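You operate a simulated robot arm through the tools that you are given. There is no shell and no other tool.

You are at the controls of a simulated robot arm. One attempt, no reset.

TASK
Run the clamped bolt until it breaks, switch off and slide the guard open.
Fine: limit knob to Full, lever to Slow; switch off before opening; leave the block locked and clamped.

The check looks at the end state, three seconds after you hand in, the way a careful person would. Anything else that was tipped, shoved, dropped, spilled or broken makes it a failure.

THE ROBOT
A 7-joint arm with a two-finger parallel gripper, fixed in place. Base frame: the origin is at the foot of the arm, x ahead of it, y to its left, z up. Lengths are in mm, angles in rad, forces in N, time in s.
Its first joint turns from -2.897 to 2.897 rad. Payload 3.43 kg.
The tool frame sits at the grasp point between the pads (the TCP): z along the fingers, y along the line on which they close. The tips reach 30 mm beyond it. Largest opening 94 mm; finger width 28, thickness 10; the body of the gripper, 50 by 96 mm, starts 55 mm behind the TCP.
Orientation is that of the tool frame in the base frame, as a unit quaternion [x, y, z, w]. With the fingers straight down and closing along the base's y, the tool's x points along the base's -x, its y along +y and its z along -z.

THE INTERFACE
- The arm moves only by the tool move_arm. Its argument "plan" is a list of rows, each an object (a shift or turn left out is 0, a gripper value left out holds the last) with "dp": the shift along the base's x, y, z in units of 25 mm (1.0 is 25 mm), a list of three; "delta_rot": the turn, a rotation vector about the base's x, y, z in units of 6 degrees (1.0 is 6 degrees), a list of three; "grip": the closure, from 0 (fully open) to 1 (shut). In form: [{"dp": [x, y, z], "delta_rot": [ax, ay, az], "grip": grip}, ...]. A call has 1 to 20 rows; each row shifts and turns the commanded pose from where the row before left it. A call with a number of a shift or a turn outside -1 to 1 is refused whole. Rows are played at 5 a second. More than 50 mm and 0.15 rad between two rows, or a gripper value outside its range, and nothing of the call is played. A pose out of reach is approached as far as the arm can. The call stops where the force on the tool passes 40 N (or 10 N more than at its start, if that is more) or the arm is blocked; 0.2 s more then pass. Each finger travels about 45 mm/s and halts on what it meets, pressing with about 37 N; the grip force reading is that of the motor and also rises with nothing between the fingers. The clock runs only during rows and for 0.2 s after the last one: add rows that do not move to give the fingers time. The reply holds the time, the measured pose of the TCP, the force on the tool along the base axes, the opening and the grip force, in the units named above and with some noise, with the torque about the TCP (base axes, N m) and any sound that the robot's microphone picked up.
- Cameras (640 x 400 px; columns grow to the right, rows downward): "scene" is fixed at [50, -498.8, 1533.6]; the picture's right is [-0.11, -0.99, 0.00], its down [-0.69, 0.08, -0.72] and it looks along [0.72, -0.08, -0.69] (base axes); focal length 252 px, centre (320, 200). "wrist" rides on the gripper at [76, 14, -102] in the tool frame; the picture's right is [-0.18, 0.98, 0.00], its down [-0.75, -0.14, -0.64] and it looks along [-0.63, -0.12, 0.77] (tool axes); focal length 243 px, centre (320, 200). There is no depth. A picture from a camera that has moved, and an enlarged one, comes with that camera's place and axes in the base frame and with its lens.
- get_image(camera): a new picture of that camera. It takes no simulated time.
- raise_lower(by): slides the trunk up (or, below 0, down) by that many mm; the arm rides with it, the base frame stays. It gives what a move gives, with no picture.
- zoom(camera, box): a new picture of the part [left, top, right, bottom] of that camera's present view, enlarged. It takes no simulated time.
- job_done(): hands the job in; it is judged then, once.

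Nothing tells you positions but the pictures and the camera data. Unless the task says otherwise, let go and move clear before handing in.

The tools are called after "Request:" as name(argument=value, ...) on one line, values as JSON. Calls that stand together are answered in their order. move_arm: Moves the arm, as the interface text tells. Its arguments: {"type":"object","properties":{"plan":{"type":"array","items":{"type":"object","properties":{"dp":{"type":"array","items":{"type":"number"}},"delta_rot":{"type":"array","items":{"type":"number"}},"grip":{"type":"number"}}}}},"required":["plan"]} The other tools are called the same way: raise_lower (by) slides the trunk up or down; get_image (camera) takes a picture; zoom (camera, box) takes an enlarged picture of a part of a camera's view; job_done () hands the job in.

At the start:

```text
time_s: 0.0
tcp_pos: [694.5, -46.6, 1294.7]
orientation: [0.0, 1.0, 0.0, 0.0]
contact_force: [0.2, 0.2, -0.1]
moment: [-0.03, -0.01, -0.01]
finger_gap: 94.0
grip_force: 0.0
trunk travel left (down, up): [-375.0, 115.0]
```

scene: 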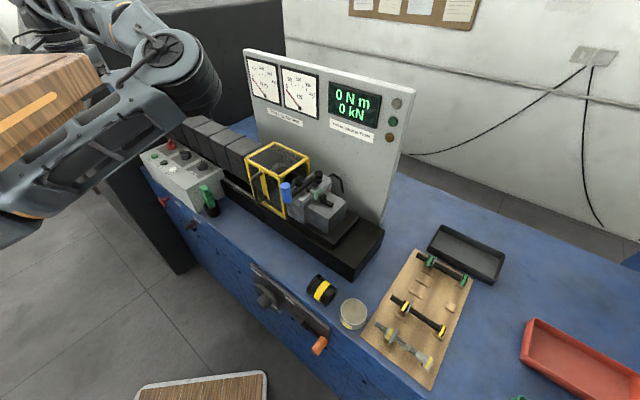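
wrist: 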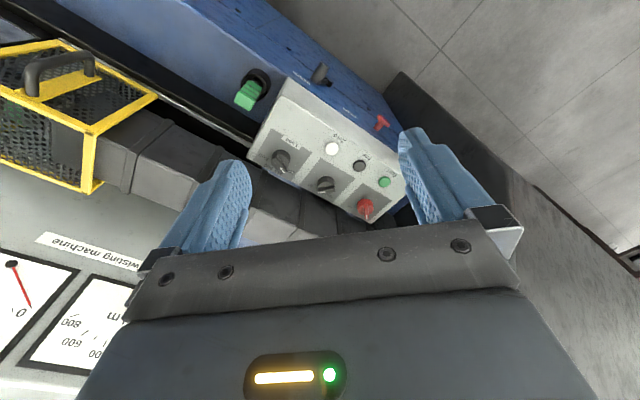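

I see a twisting machine with a yellow mesh guard, a control panel on its left, and a clamped bolt on the right. I'll look closer before moving.

Request:
zoom(camera="scene", box=[130, 120, 270, 220])

Request:
zoom(camera="scene", box=[230, 120, 400, 250])

Request:
zoom(camera="wrist", box=[220, 50, 420, 230])

Request:
zoom(camera="scene", box=[230, 40, 420, 160])

Request:
zoom(camera="scene", box=[230, 240, 480, 400])

```text
4.00 times, centred on (200, 170) of scene
camera zoom: at [50.0, -498.8, 1533.6], right [-0.11, -0.99, 0.0], down [-0.69, 0.08, -0.72], along [0.72, -0.08, -0.69], focal length 1008 px, centre (800, 320)
```

zoom: 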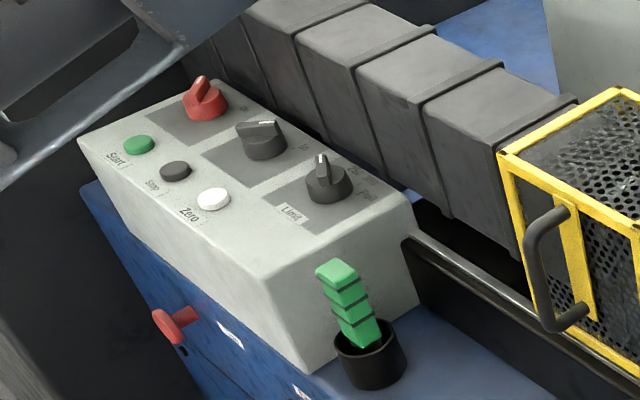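

```text
3.08 times, centred on (315, 185) of scene
camera zoom: at [50.0, -498.8, 1533.6], right [-0.11, -0.99, 0.0], down [-0.69, 0.08, -0.72], along [0.72, -0.08, -0.69], focal length 775 px, centre (335, 246)
```

zoom: 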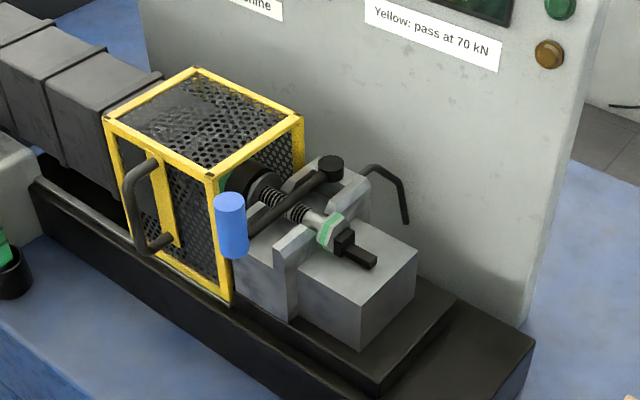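

```text
2.22 times, centred on (320, 140) of wrist
camera zoom: at [618.7, -32.0, 1398.9], right [0.18, 0.98, 0.0], down [0.75, -0.14, 0.64], along [0.63, -0.12, -0.77], focal length 539 px, centre (320, 333)
```

zoom: 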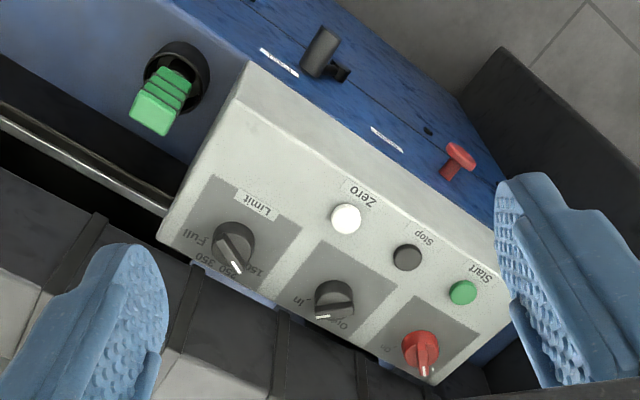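

```text
3.33 times, centred on (325, 100) of scene
camera zoom: at [50.0, -498.8, 1533.6], right [-0.11, -0.99, 0.0], down [-0.69, 0.08, -0.72], along [0.72, -0.08, -0.69], focal length 840 px, centre (303, 533)
```

zoom: 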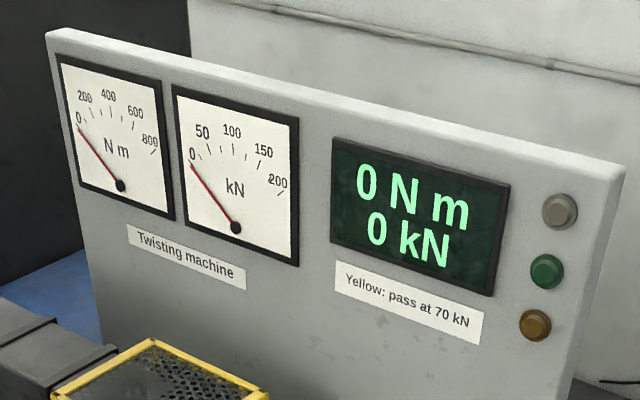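

```text
2.50 times, centred on (355, 320) of scene
camera zoom: at [50.0, -498.8, 1533.6], right [-0.11, -0.99, 0.0], down [-0.69, 0.08, -0.72], along [0.72, -0.08, -0.69], focal length 630 px, centre (232, -100)
```

zoom: 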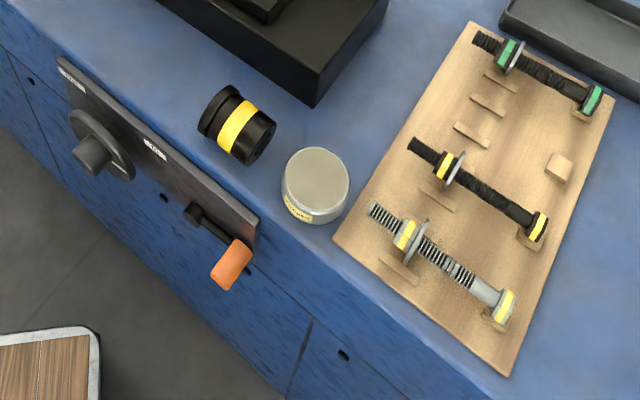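

I'll read the labels on the bench front, the panel and the machine at higher magnification.

Request:
zoom(camera="scene", box=[245, 255, 341, 315])

Request:
zoom(camera="scene", box=[285, 300, 349, 360])

Request:
zoom(camera="scene", box=[150, 180, 214, 240])

Request:
zoom(camera="scene", box=[140, 130, 236, 190])

Request:
zoom(camera="scene", box=[240, 135, 352, 225])

Request:
zoom(camera="wrist", box=[250, 120, 346, 180])

Request:
zoom(camera="wrist", box=[300, 50, 396, 110])

Request:
zoom(camera="wrist", box=[310, 160, 406, 220])

```text
6.67 times, centred on (293, 285) of scene
camera zoom: at [50.0, -498.8, 1533.6], right [-0.11, -0.99, 0.0], down [-0.69, 0.08, -0.72], along [0.72, -0.08, -0.69], focal length 1679 px, centre (500, -367)
```

zoom: 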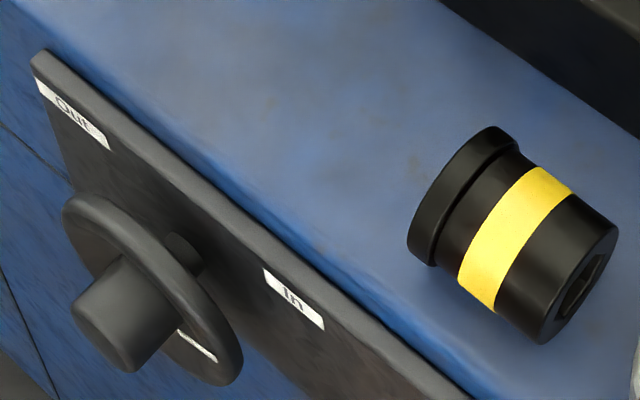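

```text
6.67 times, centred on (317, 330) of scene
camera zoom: at [50.0, -498.8, 1533.6], right [-0.11, -0.99, 0.0], down [-0.69, 0.08, -0.72], along [0.72, -0.08, -0.69], focal length 1679 px, centre (340, -667)
```

zoom: 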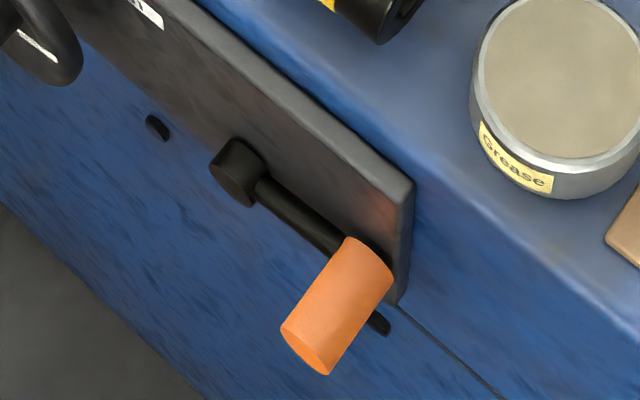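

```text
6.67 times, centred on (182, 210) of scene
camera zoom: at [50.0, -498.8, 1533.6], right [-0.11, -0.99, 0.0], down [-0.69, 0.08, -0.72], along [0.72, -0.08, -0.69], focal length 1679 px, centre (1240, 133)
```

zoom: 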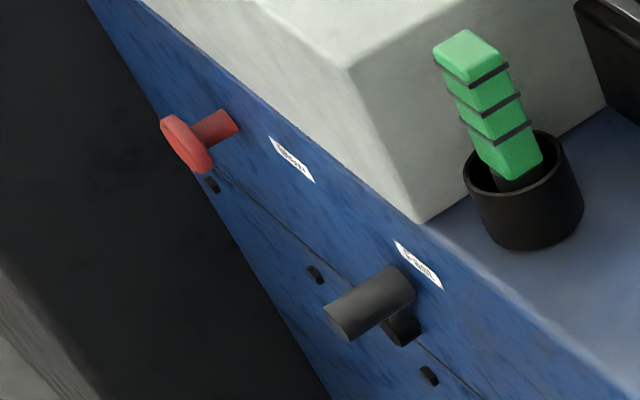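

```text
6.67 times, centred on (188, 160) of scene
camera zoom: at [50.0, -498.8, 1533.6], right [-0.11, -0.99, 0.0], down [-0.69, 0.08, -0.72], along [0.72, -0.08, -0.69], focal length 1679 px, centre (1200, 467)
```

zoom: 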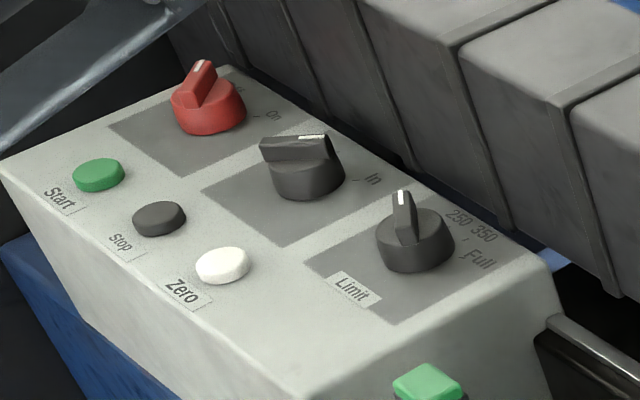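

```text
4.44 times, centred on (296, 180) of scene
camera zoom: at [50.0, -498.8, 1533.6], right [-0.11, -0.99, 0.0], down [-0.69, 0.08, -0.72], along [0.72, -0.08, -0.69], focal length 1120 px, centre (427, 289)
```

zoom: 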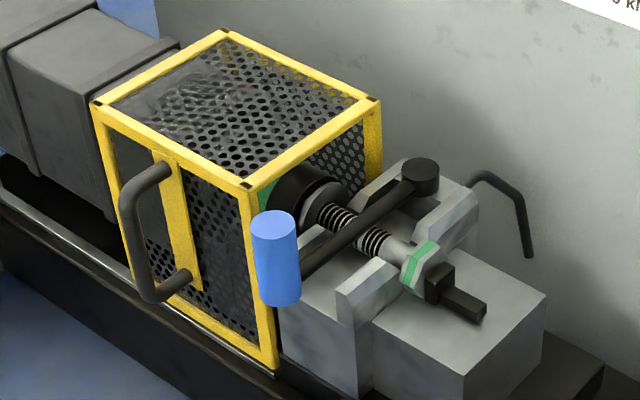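

```text
6.67 times, centred on (298, 150) of wrist
camera zoom: at [618.7, -32.0, 1398.9], right [0.18, 0.98, 0.0], down [0.75, -0.14, 0.64], along [0.63, -0.12, -0.77], focal length 1618 px, centre (467, 533)
```

zoom: 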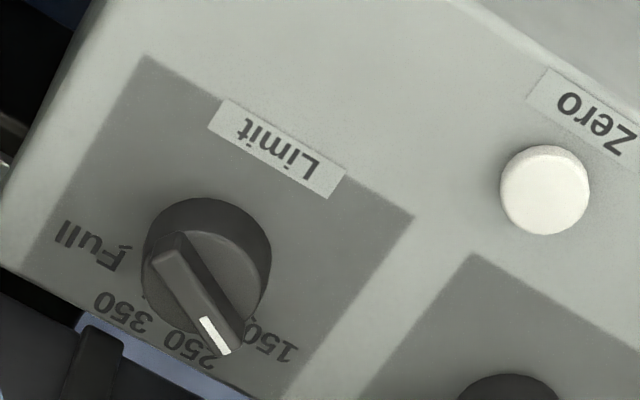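

```text
6.67 times, centred on (348, 80) of wrist
camera zoom: at [618.7, -32.0, 1398.9], right [0.18, 0.98, 0.0], down [0.75, -0.14, 0.64], along [0.63, -0.12, -0.77], focal length 1618 px, centre (133, 1000)
```

zoom: 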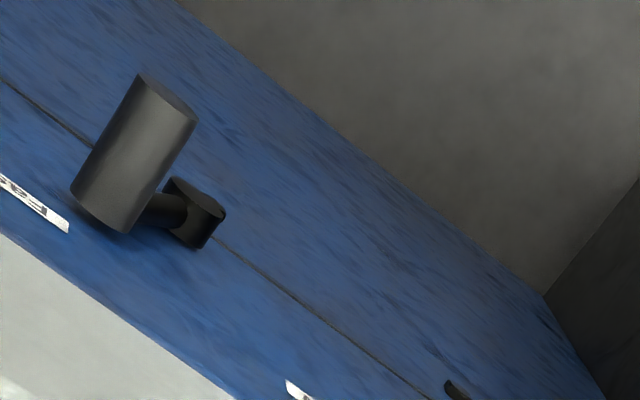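

```text
6.67 times, centred on (358, 190) of wrist
camera zoom: at [618.7, -32.0, 1398.9], right [0.18, 0.98, 0.0], down [0.75, -0.14, 0.64], along [0.63, -0.12, -0.77], focal length 1618 px, centre (67, 267)
```

zoom: 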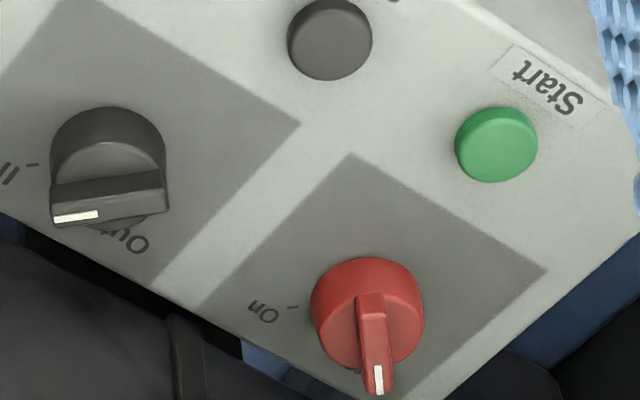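

The panel has a red On/Off switch, an In/Out knob, a limit knob (at about 250), and Start/Stop/Zero buttons. The bench is turned about 45°, so I'll yaw the tool to match it and bring the wrist camera down over the panel to read everything.

Request:
move_arm(plan=[{"dp": [0.3, 0, -0.7], "delta_rot": [0, 0, -1]}, {"dp": [0.3, 0, -0.7], "delta_rot": [0, 0, -1]}, {"dp": [0.3, 0, -0.7], "delta_rot": [0, 0, -1]}, {"dp": [0.3, 0, -0.7], "delta_rot": [0, 0, -1]}, {"dp": [0.3, 0, -0.7], "delta_rot": [0, 0, -1]}, {"dp": [0.3, 0, -0.7], "delta_rot": [0, 0, -1]}, {"dp": [0.3, 0, -0.7], "delta_rot": [0, 0, -1]}, {"dp": [0, 0, 0], "delta_rot": [0, 0, -0.5]}, {"dp": [0, 0, 0]}])

Request:
get_image(camera="wrist")

Request:
get_image(camera="scene")

```text
time_s: 2.0
tcp_pos: [747.0, -46.2, 1173.7]
orientation: [0.383, 0.924, 0.0, 0.001]
contact_force: [-0.3, 0.3, -1.1]
moment: [0.0, -0.02, 0.04]
finger_gap: 94.1
grip_force: 0.1
trunk travel left (down, up): [-375.0, 115.0]
```

```text
taken
camera wrist: at [703.9, 18.0, 1276.1], right [0.83, 0.56, 0.0], down [0.43, -0.63, 0.64], along [0.36, -0.53, -0.77], focal length 243 px, centre (320, 200)
```

wrist: 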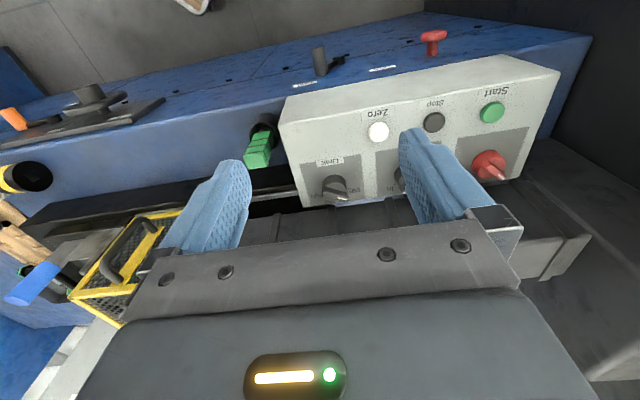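

```text
taken
```

scene: 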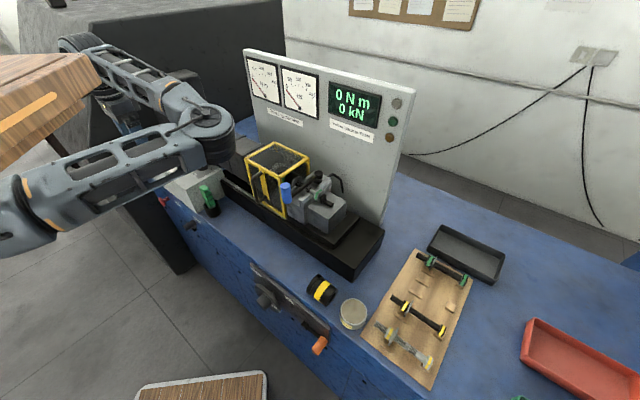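

Request:
zoom(camera="wrist", box=[270, 20, 430, 120])

Request:
zoom(camera="wrist", box=[400, 20, 560, 190])

Request:
zoom(camera="wrist", box=[290, 130, 418, 210])

Request:
zoom(camera="wrist", box=[0, 70, 192, 190])

Request:
zoom(camera="wrist", box=[0, 190, 192, 310])

```text
4.00 times, centred on (350, 70) of wrist
camera zoom: at [703.9, 18.0, 1276.1], right [0.83, 0.56, 0.0], down [0.43, -0.63, 0.64], along [0.36, -0.53, -0.77], focal length 970 px, centre (200, 720)
```

zoom: 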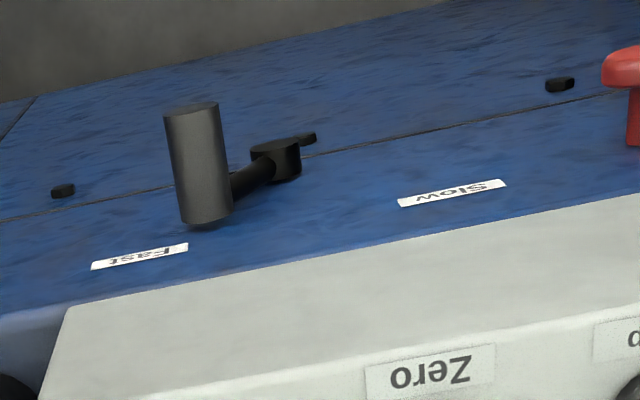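

```text
2.35 times, centred on (480, 105) of wrist
camera zoom: at [703.9, 18.0, 1276.1], right [0.83, 0.56, 0.0], down [0.43, -0.63, 0.64], along [0.36, -0.53, -0.77], focal length 571 px, centre (-56, 424)
```

zoom: 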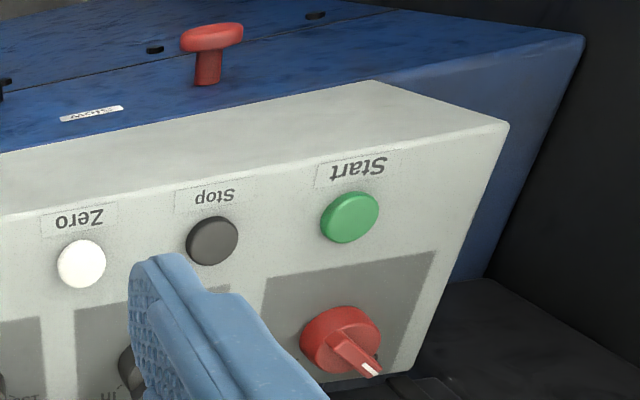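

```text
5.00 times, centred on (354, 170) of wrist
camera zoom: at [703.9, 18.0, 1276.1], right [0.83, 0.56, 0.0], down [0.43, -0.63, 0.64], along [0.36, -0.53, -0.77], focal length 1213 px, centre (150, 350)
```

zoom: 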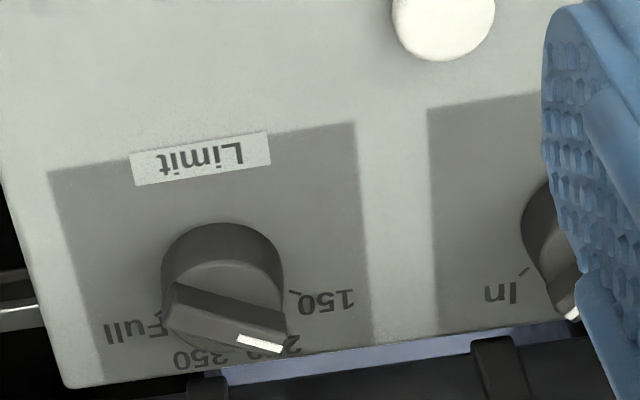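

```text
3.33 times, centred on (96, 130) of wrist
camera zoom: at [703.9, 18.0, 1276.1], right [0.83, 0.56, 0.0], down [0.43, -0.63, 0.64], along [0.36, -0.53, -0.77], focal length 809 px, centre (1067, 433)
```

zoom: 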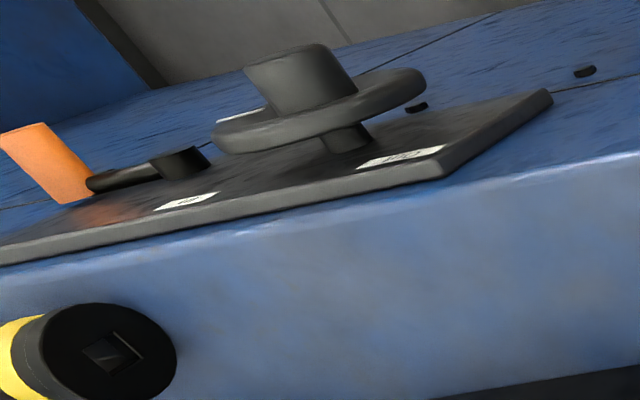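

```text
3.33 times, centred on (96, 250) of wrist
camera zoom: at [703.9, 18.0, 1276.1], right [0.83, 0.56, 0.0], down [0.43, -0.63, 0.64], along [0.36, -0.53, -0.77], focal length 809 px, centre (1067, 33)
```

zoom: 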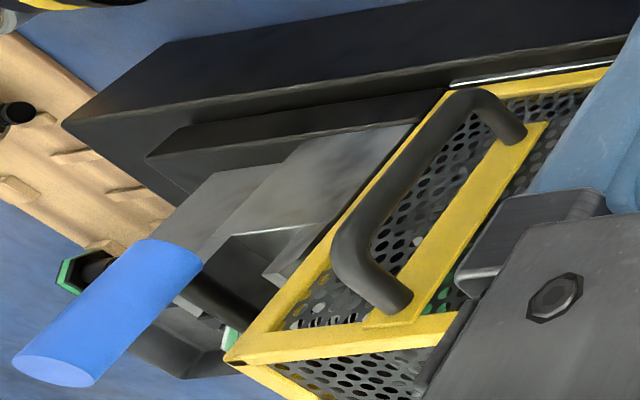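

The lever's labels are legible: it points at Fast, and Slow is to the operator's left. The guard seems closed. I'll go lower in front of the bench for close views of the lever and panel.

Request:
move_arm(plan=[{"dp": [-0.5, 0.4, -0.8]}, {"dp": [-0.5, 0.4, -1]}, {"dp": [-0.5, 0.4, -1]}, {"dp": [-0.5, 0.4, -1]}, {"dp": [-0.3, 0.3, -1]}, {"dp": [0, 0, -1]}, {"dp": [0, 0, -1]}, {"dp": [0, 0, -1]}, {"dp": [0, 0, -1]}, {"dp": [0, 0, 0]}])

Request:
get_image(camera="wrist")

Request:
zoom(camera="wrist", box=[200, 0, 520, 200])

Request:
get_image(camera="scene")

```text
time_s: 4.2
tcp_pos: [687.8, 1.6, 952.3]
orientation: [0.383, 0.924, 0.0, -0.001]
contact_force: [0.3, 0.4, -1.3]
moment: [-0.02, 0.0, 0.04]
finger_gap: 94.0
grip_force: 0.1
trunk travel left (down, up): [-375.0, 115.0]
```

```text
taken
camera wrist: at [645.2, 66.3, 1056.2], right [0.83, 0.56, 0.0], down [0.43, -0.63, 0.64], along [0.36, -0.53, -0.77], focal length 243 px, centre (320, 200)
```

wrist: 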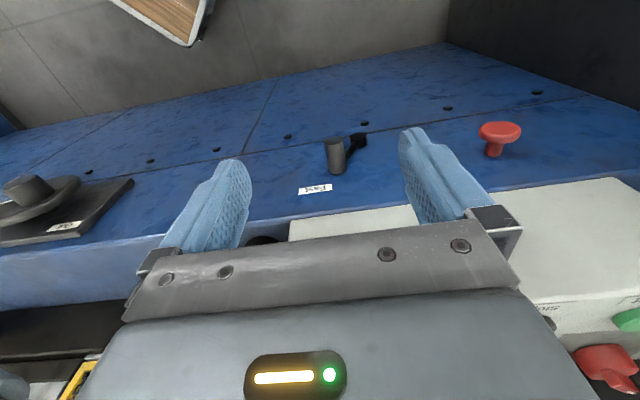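

```text
2.00 times, centred on (360, 100) of wrist
camera zoom: at [645.2, 66.3, 1056.2], right [0.83, 0.56, 0.0], down [0.43, -0.63, 0.64], along [0.36, -0.53, -0.77], focal length 485 px, centre (240, 400)
```

zoom: 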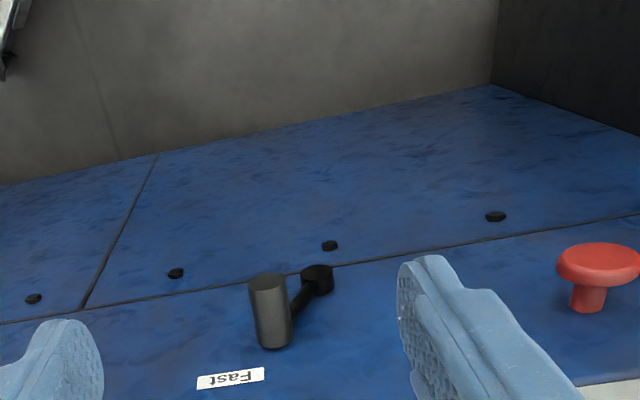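

```text
taken
```

scene: 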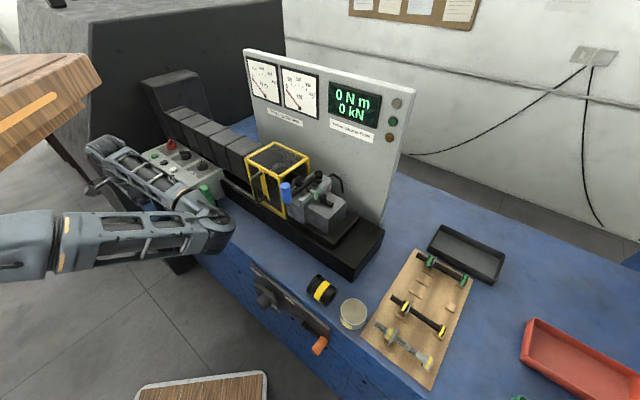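

The speed lever's handle is a horizontal peg at about (749, -52, 771) on a hub at about (791, -41, 693). I'll come down in front of it with a slight tilt and the fingers part closed, then check before straddling it.

Request:
move_arm(plan=[{"dp": [0.17, -0.09, -1], "delta_rot": [-0.479, -0.463, 0], "grip": 0.45}, {"dp": [0.17, -0.09, -1], "delta_rot": [-0.479, -0.463, 0], "grip": 0.45}, {"dp": [0.17, -0.09, -1], "delta_rot": [-0.479, -0.463, 0], "grip": 0.45}, {"dp": [0.17, -0.09, -1], "delta_rot": [-0.479, -0.463, 0], "grip": 0.45}, {"dp": [0.17, -0.09, -0.9], "delta_rot": [-0.479, -0.463, 0], "grip": 0.45}, {"dp": [0, 0, 0]}])

Request:
get_image(camera="wrist")

Request:
zoom(camera="wrist", box=[200, 50, 440, 200])

Request:
zoom(camera="scene", box=[80, 120, 272, 260])

```text
time_s: 5.6
tcp_pos: [709.7, -8.7, 830.7]
orientation: [0.378, 0.909, -0.07, 0.159]
contact_force: [-0.7, 0.2, -0.1]
moment: [-0.02, 0.0, -0.04]
finger_gap: 51.9
grip_force: 0.1
trunk travel left (down, up): [-375.0, 115.0]
```

```text
taken
camera wrist: at [645.8, 77.4, 901.9], right [0.82, 0.57, 0.06], down [0.25, -0.44, 0.86], along [0.52, -0.69, -0.5], focal length 243 px, centre (320, 200)
```

wrist: 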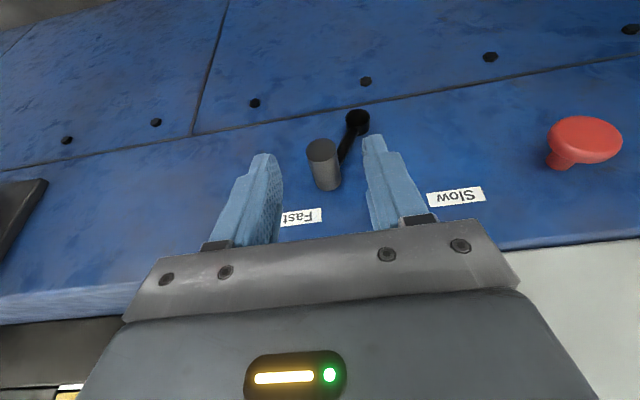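

```text
2.67 times, centred on (320, 125) of wrist
camera zoom: at [645.8, 77.4, 901.9], right [0.82, 0.57, 0.06], down [0.25, -0.44, 0.86], along [0.52, -0.69, -0.5], focal length 647 px, centre (320, 400)
```

zoom: 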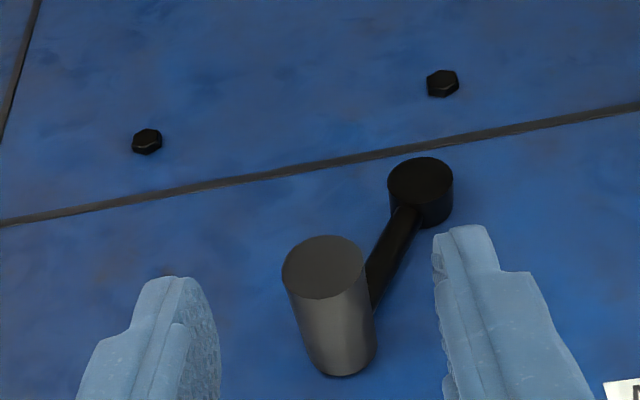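

```text
2.86 times, centred on (176, 190) of scene
camera zoom: at [50.0, -498.8, 1533.6], right [-0.11, -0.99, 0.0], down [-0.69, 0.08, -0.72], along [0.72, -0.08, -0.69], focal length 720 px, centre (731, 229)
```

zoom: 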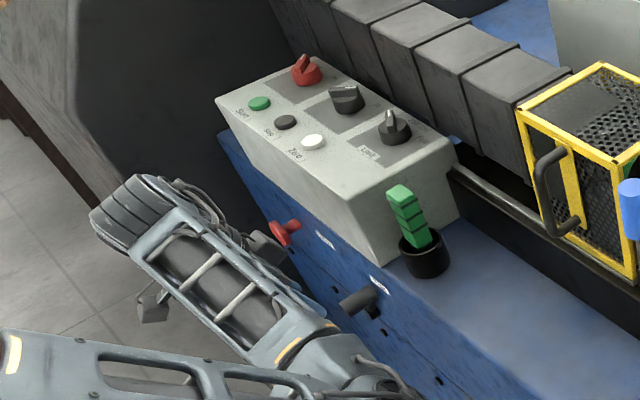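

Alignment is good: the peg sits centred between the fingers. I'll lower, go forward to straddle it, then check.

Request:
move_arm(plan=[{"dp": [0, 0, -0.9]}, {"dp": [0, 0, -0.86]}, {"dp": [0.335, -0.345, 0]}, {"dp": [0.335, -0.345, 0]}, {"dp": [0.335, -0.345, 0]}, {"dp": [0.335, -0.345, 0]}, {"dp": [0, 0, 0]}])

Request:
get_image(camera="wrist")

```text
time_s: 7.2
tcp_pos: [745.6, -44.7, 786.2]
orientation: [0.378, 0.91, -0.069, 0.159]
contact_force: [-0.6, -0.7, -0.4]
moment: [-0.02, -0.01, 0.02]
finger_gap: 51.6
grip_force: 0.0
trunk travel left (down, up): [-375.0, 115.0]
```

```text
taken
camera wrist: at [680.4, 41.8, 858.0], right [0.82, 0.57, 0.06], down [0.25, -0.44, 0.86], along [0.52, -0.69, -0.5], focal length 243 px, centre (320, 200)
```

wrist: 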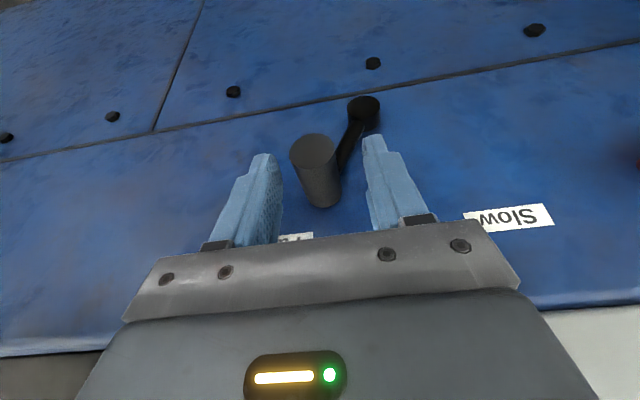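

The peg is between the fingers. Now I'll push it along the bench to the operator's left, towards Slow, with a slight arc.

Request:
move_arm(plan=[{"dp": [0.43, 0.417, 0.1]}, {"dp": [0.43, 0.417, 0.1]}, {"dp": [0.43, 0.417, 0.1]}, {"dp": [0.43, 0.417, -0.05]}, {"dp": [0.43, 0.417, -0.1]}, {"dp": [0, 0, 0]}])

Request:
get_image(camera="wrist")

```text
time_s: 8.6
tcp_pos: [797.4, 8.3, 789.1]
orientation: [0.376, 0.911, -0.068, 0.159]
contact_force: [-0.7, -0.1, -0.6]
moment: [0.0, -0.01, 0.0]
finger_gap: 52.0
grip_force: 0.3
trunk travel left (down, up): [-375.0, 115.0]
```

```text
taken
camera wrist: at [733.3, 93.9, 861.3], right [0.82, 0.57, 0.06], down [0.25, -0.44, 0.86], along [0.52, -0.69, -0.5], focal length 243 px, centre (320, 200)
```

wrist: 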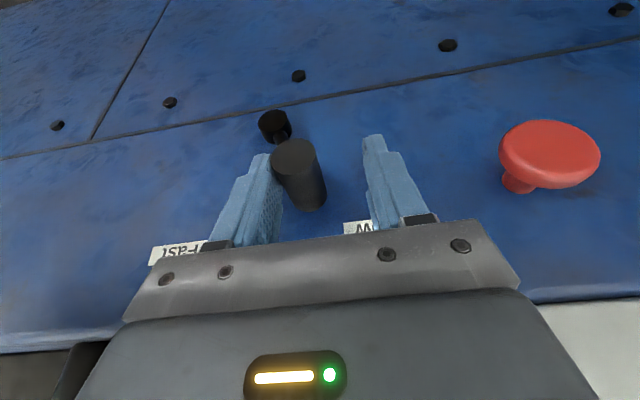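

The lever follows freely. I'll keep going in small steps until it reaches its Slow stop.

Request:
move_arm(plan=[{"dp": [0.288, 0.278, -0.1]}, {"dp": [0.2, 0.195, -0.1]}, {"dp": [0.2, 0.195, -0.1]}, {"dp": [0, 0, 0]}])

Request:
get_image(camera="wrist")

```text
time_s: 9.6
tcp_pos: [814.7, 21.9, 784.4]
orientation: [0.378, 0.909, -0.071, 0.159]
contact_force: [-24.4, -21.9, 14.1]
moment: [-0.6, 1.04, 0.05]
finger_gap: 70.7
grip_force: 16.3
trunk travel left (down, up): [-375.0, 115.0]
```

```text
taken
camera wrist: at [750.4, 107.6, 854.9], right [0.82, 0.57, 0.06], down [0.25, -0.44, 0.86], along [0.51, -0.69, -0.5], focal length 243 px, centre (320, 200)
```

wrist: 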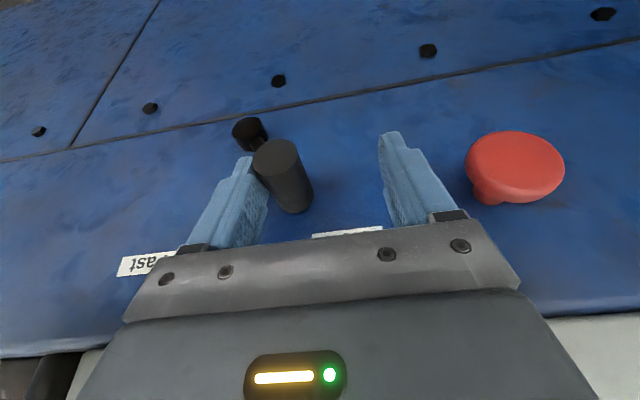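

It has hit its stop. I'll back off a little, withdraw toward myself, and look.

Request:
move_arm(plan=[{"dp": [-0.4, -0.387, 0]}, {"dp": [0, 0, 0], "grip": 0.45}, {"dp": [-0.4, 0.414, 0]}, {"dp": [-0.5, 0.517, 0]}, {"dp": [-0.5, 0.517, 0]}, {"dp": [-0.5, 0.517, 0.4]}, {"dp": [0, 0, 1]}, {"dp": [0, 0, 0]}])

Request:
get_image(camera="wrist")

Request:
zoom(camera="wrist", box=[200, 50, 520, 250])

```text
time_s: 11.4
tcp_pos: [757.1, 63.7, 818.5]
orientation: [0.377, 0.91, -0.069, 0.16]
contact_force: [-0.1, 0.2, 0.0]
moment: [0.0, -0.05, -0.03]
finger_gap: 51.7
grip_force: 0.0
trunk travel left (down, up): [-375.0, 115.0]
```

```text
taken
camera wrist: at [692.2, 149.9, 890.2], right [0.82, 0.57, 0.06], down [0.25, -0.44, 0.86], along [0.52, -0.69, -0.5], focal length 243 px, centre (320, 200)
```

wrist: 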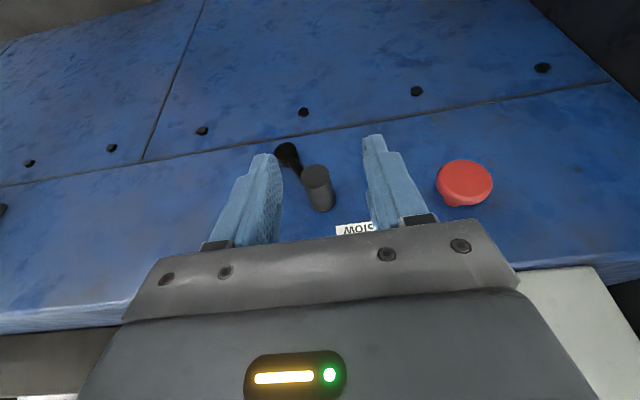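

```text
2.00 times, centred on (360, 150) of wrist
camera zoom: at [692.2, 149.9, 890.2], right [0.82, 0.57, 0.06], down [0.25, -0.44, 0.86], along [0.52, -0.69, -0.5], focal length 485 px, centre (240, 300)
```

zoom: 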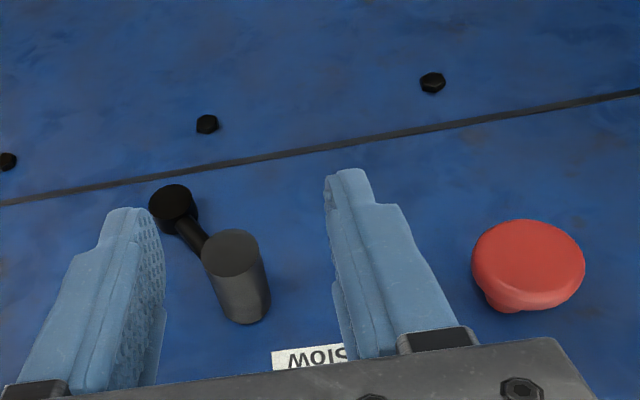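

The lever is at Slow. Now I'll go up and over the panel to view the knobs from above.

Request:
move_arm(plan=[{"dp": [0, 0, 1], "delta_rot": [0.479, 0.463, 0]}, {"dp": [0, 0, 1], "delta_rot": [0.479, 0.463, 0]}, {"dp": [0, 0, 1], "delta_rot": [0.479, 0.463, 0]}, {"dp": [0, 0, 1], "delta_rot": [0.479, 0.463, 0]}, {"dp": [0, 0, 1], "delta_rot": [0.479, 0.463, 0]}, {"dp": [0, 0, 1]}, {"dp": [0, 0, 1]}, {"dp": [0, 0, 1]}, {"dp": [0, 0, 1]}, {"dp": [0.514, -0.93, 1], "grip": 0}, {"dp": [0.514, -0.93, 1]}, {"dp": [0.514, -0.93, 0.7]}, {"dp": [0.514, -0.93, 0]}, {"dp": [0.514, -0.93, 0]}, {"dp": [0.514, -0.93, 0]}, {"dp": [0.514, -0.93, 0]}, {"dp": [0, 0, 0]}])

Request:
get_image(camera="wrist")

Request:
zoom(camera="wrist", box=[220, 20, 540, 220])

Request:
zoom(camera="scene", box=[80, 60, 272, 200])

```text
time_s: 15.0
tcp_pos: [878.7, -110.3, 1093.3]
orientation: [0.387, 0.916, -0.024, 0.102]
contact_force: [-0.5, 0.0, -0.1]
moment: [-0.02, -0.01, -0.01]
finger_gap: 93.9
grip_force: 0.1
out of reach, approached as far as the arm can: row 1, 2, 3
trunk travel left (down, up): [-375.0, 115.0]
```

```text
taken
camera wrist: at [821.1, -34.2, 1181.2], right [0.83, 0.56, 0.07], down [0.3, -0.55, 0.78], along [0.47, -0.62, -0.62], focal length 243 px, centre (320, 200)
```

wrist: 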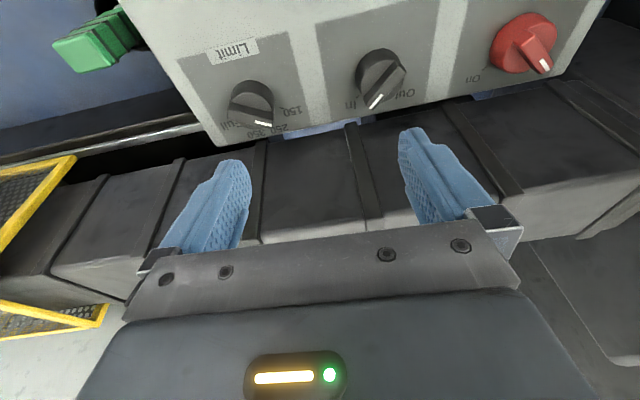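

```text
2.00 times, centred on (380, 120) of wrist
camera zoom: at [821.1, -34.2, 1181.2], right [0.83, 0.56, 0.07], down [0.3, -0.55, 0.78], along [0.47, -0.62, -0.62], focal length 485 px, centre (200, 360)
```

zoom: 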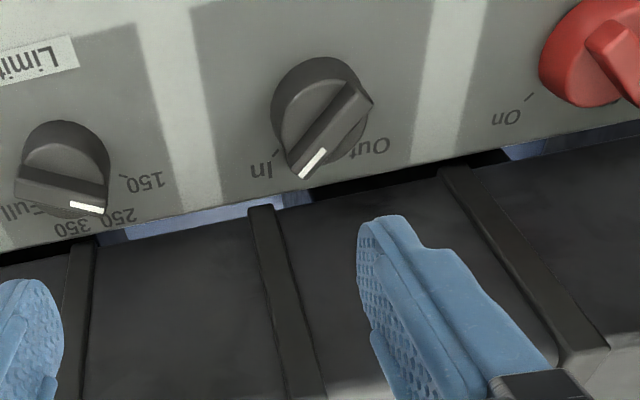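

```text
2.86 times, centred on (176, 130) of scene
camera zoom: at [50.0, -498.8, 1533.6], right [-0.11, -0.99, 0.0], down [-0.69, 0.08, -0.72], along [0.72, -0.08, -0.69], focal length 720 px, centre (731, 400)
```

zoom: 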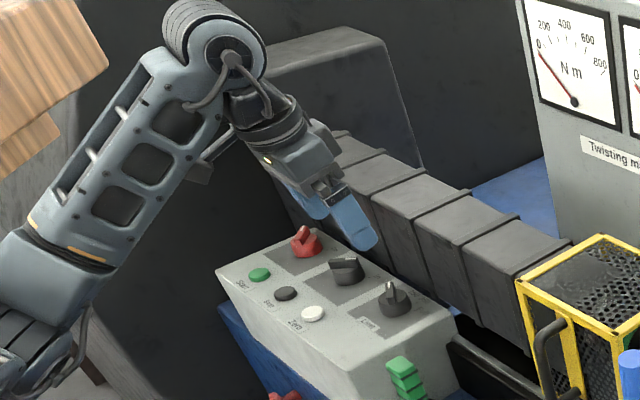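

Orientation is still tilted by 12°, so I'll straighten it and back up a bit for a clean view of the whole panel.

Request:
move_arm(plan=[{"dp": [-0.5, 0.5, 0.5], "delta_rot": [0.588, 0.803, 0]}, {"dp": [-0.5, 0.5, 0.5], "delta_rot": [0.588, 0.803, 0]}, {"dp": [-0.5, 0.5, 0.5]}, {"dp": [0, 0, 0]}])

Request:
get_image(camera="wrist")

Request:
zoom(camera="wrist", box=[180, 60, 340, 160])

Request:
zoom(camera="wrist", box=[300, 40, 460, 140])

Request:
zoom(camera="wrist", box=[400, 20, 560, 120])

```text
time_s: 16.0
tcp_pos: [840.7, -73.5, 1132.5]
orientation: [0.39, 0.921, -0.002, -0.001]
contact_force: [0.2, -0.8, 0.5]
moment: [0.0, 0.04, 0.01]
finger_gap: 94.1
grip_force: 0.2
trunk travel left (down, up): [-375.0, 115.0]
```

```text
taken
camera wrist: at [799.5, -8.7, 1235.4], right [0.83, 0.55, 0.0], down [0.42, -0.64, 0.64], along [0.35, -0.54, -0.77], focal length 243 px, centre (320, 200)
```

wrist: 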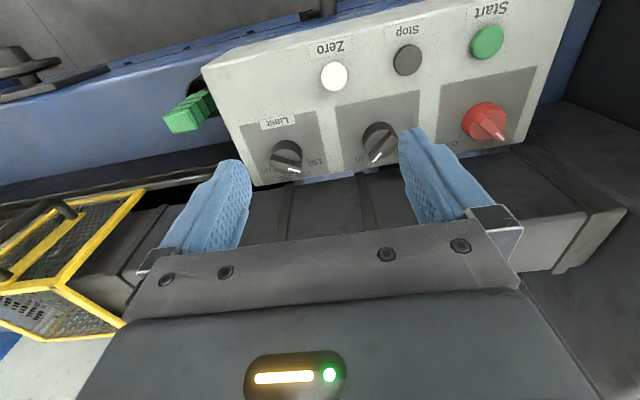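

```text
4.00 times, centred on (260, 110) of wrist
camera zoom: at [799.5, -8.7, 1235.4], right [0.83, 0.55, 0.0], down [0.42, -0.64, 0.64], along [0.35, -0.54, -0.77], focal length 970 px, centre (560, 560)
```

zoom: 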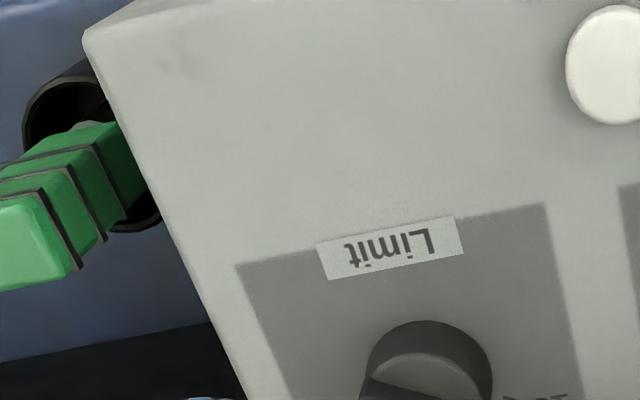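

```text
4.00 times, centred on (380, 90) of wrist
camera zoom: at [799.5, -8.7, 1235.4], right [0.83, 0.55, 0.0], down [0.42, -0.64, 0.64], along [0.35, -0.54, -0.77], focal length 970 px, centre (80, 640)
```

zoom: 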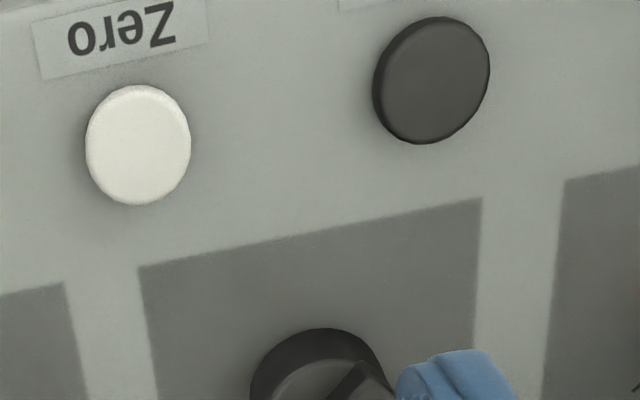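

```text
4.00 times, centred on (480, 70) of wrist
camera zoom: at [799.5, -8.7, 1235.4], right [0.83, 0.55, 0.0], down [0.42, -0.64, 0.64], along [0.35, -0.54, -0.77], focal length 970 px, centre (-320, 720)
```

zoom: 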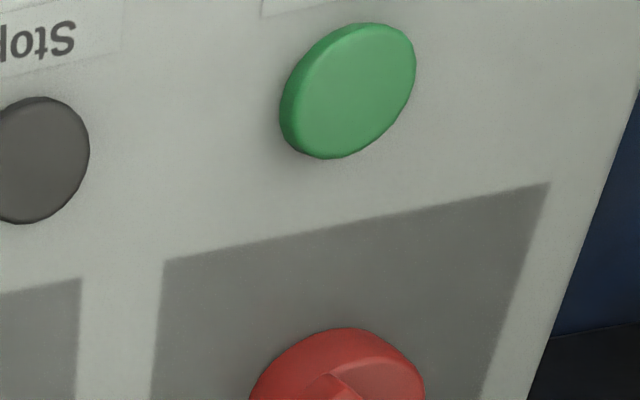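

Request:
zoom(camera="wrist", box=[235, 110, 363, 190])

Request:
zoom(camera="wrist", box=[330, 100, 458, 180])

Request:
zoom(camera="wrist", box=[430, 80, 558, 160])

Request:
zoom(camera="scene", box=[160, 125, 224, 165])

Request:
zoom(camera="scene", box=[180, 145, 244, 185])

```text
5.00 times, centred on (299, 150) of wrist
camera zoom: at [799.5, -8.7, 1235.4], right [0.83, 0.55, 0.0], down [0.42, -0.64, 0.64], along [0.35, -0.54, -0.77], focal length 1213 px, centre (425, 450)
```

zoom: 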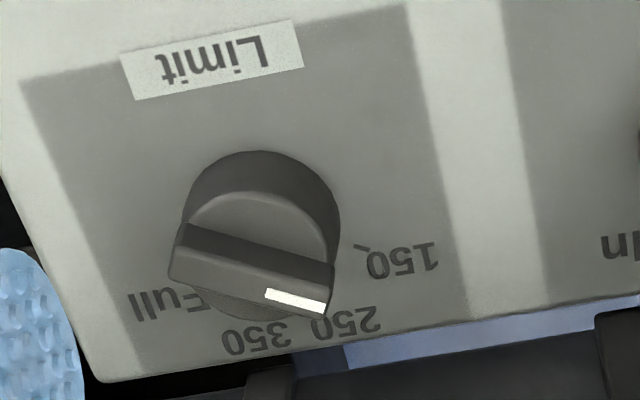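

```text
5.00 times, centred on (394, 140) of wrist
camera zoom: at [799.5, -8.7, 1235.4], right [0.83, 0.55, 0.0], down [0.42, -0.64, 0.64], along [0.35, -0.54, -0.77], focal length 1213 px, centre (-50, 500)
```

zoom: 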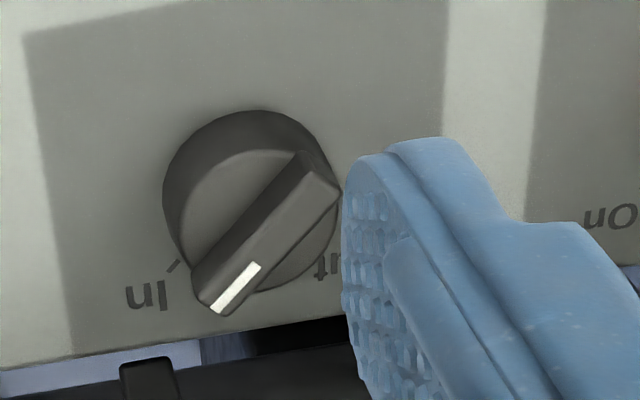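

```text
5.00 times, centred on (494, 120) of wrist
camera zoom: at [799.5, -8.7, 1235.4], right [0.83, 0.55, 0.0], down [0.42, -0.64, 0.64], along [0.35, -0.54, -0.77], focal length 1213 px, centre (-550, 600)
```

zoom: 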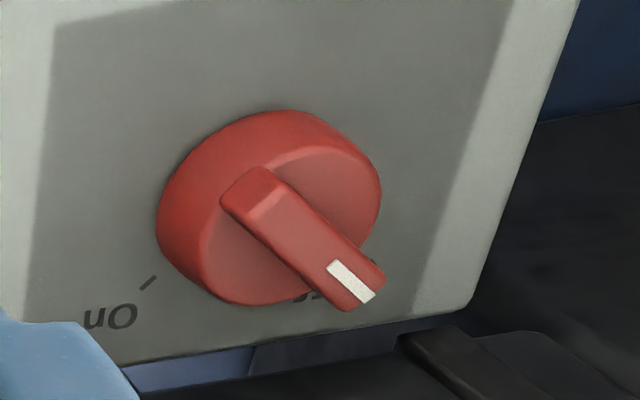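

```text
10.00 times, centred on (192, 145) of scene
camera zoom: at [50.0, -498.8, 1533.6], right [-0.11, -0.99, 0.0], down [-0.69, 0.08, -0.72], along [0.72, -0.08, -0.69], focal length 2519 px, centre (1600, 750)
```

zoom: 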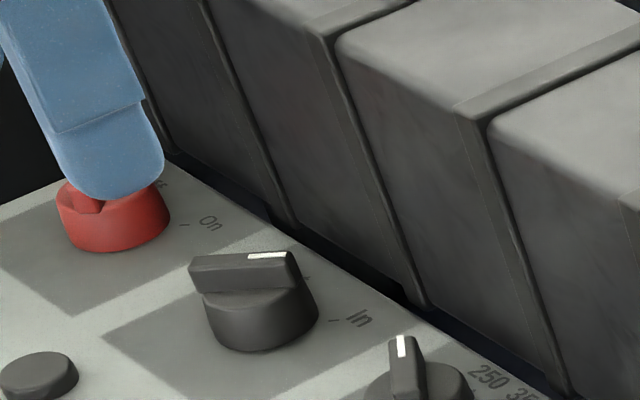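

```text
10.00 times, centred on (212, 165) of scene
camera zoom: at [50.0, -498.8, 1533.6], right [-0.11, -0.99, 0.0], down [-0.69, 0.08, -0.72], along [0.72, -0.08, -0.69], focal length 2519 px, centre (1400, 550)
```

zoom: 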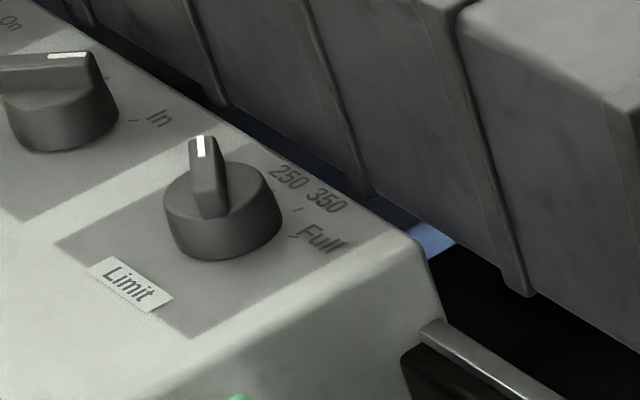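

Request:
zoom(camera="wrist", box=[80, 140, 400, 260])

Request:
zoom(camera="scene", box=[150, 90, 310, 190])

```text
2.00 times, centred on (240, 200) of wrist
camera zoom: at [799.5, -8.7, 1235.4], right [0.83, 0.55, 0.0], down [0.42, -0.64, 0.64], along [0.35, -0.54, -0.77], focal length 485 px, centre (480, 200)
```

zoom: 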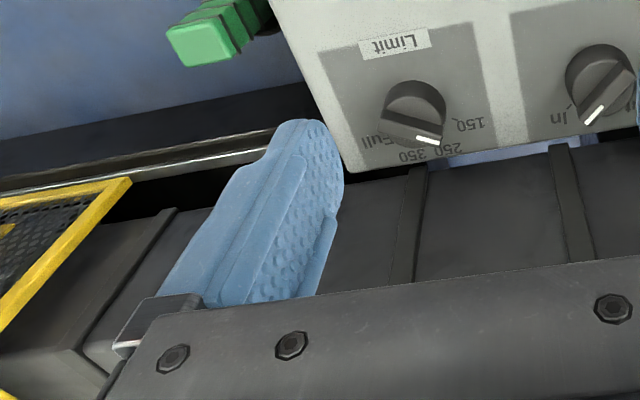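

```text
4.00 times, centred on (230, 140) of scene
camera zoom: at [50.0, -498.8, 1533.6], right [-0.11, -0.99, 0.0], down [-0.69, 0.08, -0.72], along [0.72, -0.08, -0.69], focal length 1008 px, centre (680, 440)
```

zoom: 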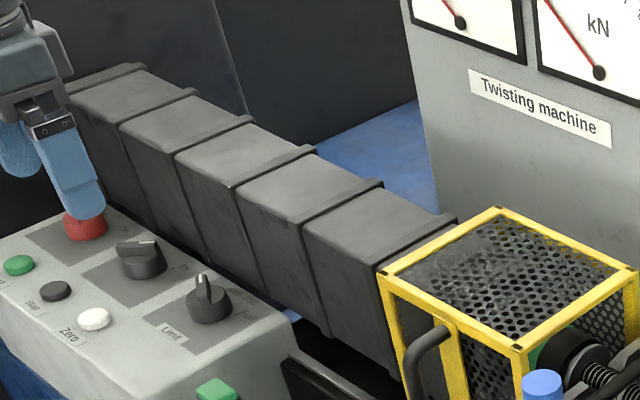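

The panel top is level at z≈969. The limit knob is at about (849, -154) and points at 150; the middle knob points at In; the red switch, at about (1010, 0), is Off. The bellows stand tall right behind the knobs, so I'll turn the knobs by pushing their ridges with closed fingers, leaning the tool back toward me. First I'll get into position to look at the limit knob closely.

Request:
move_arm(plan=[{"dp": [-0.5, -0.3, 0], "delta_rot": [0, 0, 0.956], "grip": 1}, {"dp": [-0.5, -0.5, 0], "delta_rot": [0, 0, 0.956]}, {"dp": [-0.5, -0.5, 0], "delta_rot": [0, 0, 0.956]}, {"dp": [-0.5, -0.5, 0], "delta_rot": [0, 0, 0.956]}, {"dp": [-0.5, -0.5, 0], "delta_rot": [0, 0, 0.956]}, {"dp": [-0.3, -0.5, -0.3], "delta_rot": [0, 0, 0.956]}, {"dp": [0, -0.5, -0.5], "delta_rot": [0, 0, 0.956]}, {"dp": [0, -0.5, -0.5], "delta_rot": [0, 0, 0.956]}, {"dp": [0, -0.3, -0.5], "delta_rot": [0, -0.833, 0]}, {"dp": [0, 0, -0.5], "delta_rot": [0, -0.833, 0]}, {"dp": [0, 0, -0.5], "delta_rot": [0, -0.833, 0]}, {"dp": [0, 0, 0], "delta_rot": [0, -0.833, 0]}, {"dp": [0, 0, 0]}])

Request:
get_image(camera="wrist")

Request:
zoom(camera="scene", box=[140, 100, 268, 180])

```text
time_s: 18.8
tcp_pos: [772.1, -175.7, 1062.2]
orientation: [-0.001, 0.985, -0.001, 0.174]
contact_force: [0.3, 0.0, 0.5]
moment: [0.04, -0.01, -0.02]
finger_gap: 0.1
grip_force: 33.4
trunk travel left (down, up): [-375.0, 115.0]
```

```text
taken
camera wrist: at [666.2, -161.5, 1134.3], right [0.17, 0.98, 0.06], down [0.49, -0.14, 0.86], along [0.86, -0.12, -0.5], focal length 243 px, centre (320, 200)
```

wrist: 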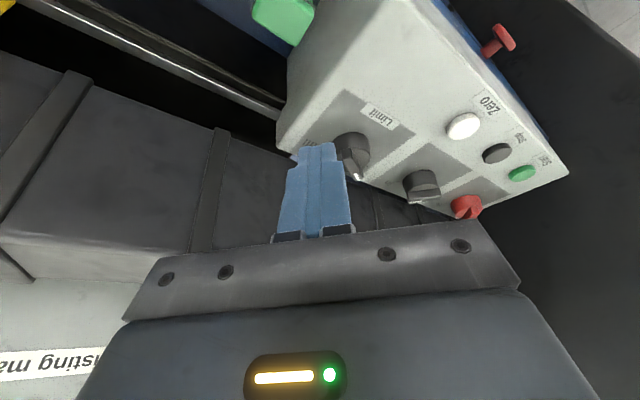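

```text
5.00 times, centred on (204, 140) of scene
camera zoom: at [50.0, -498.8, 1533.6], right [-0.11, -0.99, 0.0], down [-0.69, 0.08, -0.72], along [0.72, -0.08, -0.69], focal length 1259 px, centre (900, 500)
```

zoom: 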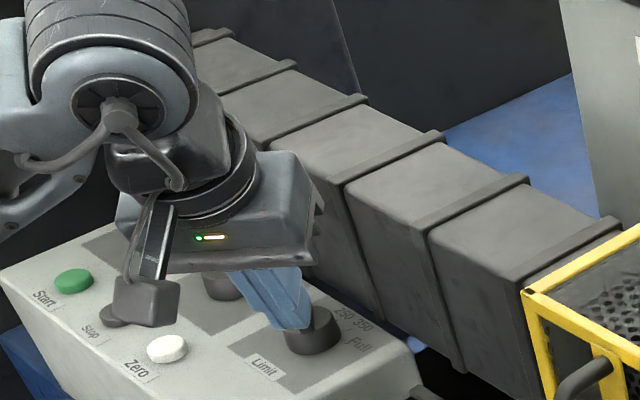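

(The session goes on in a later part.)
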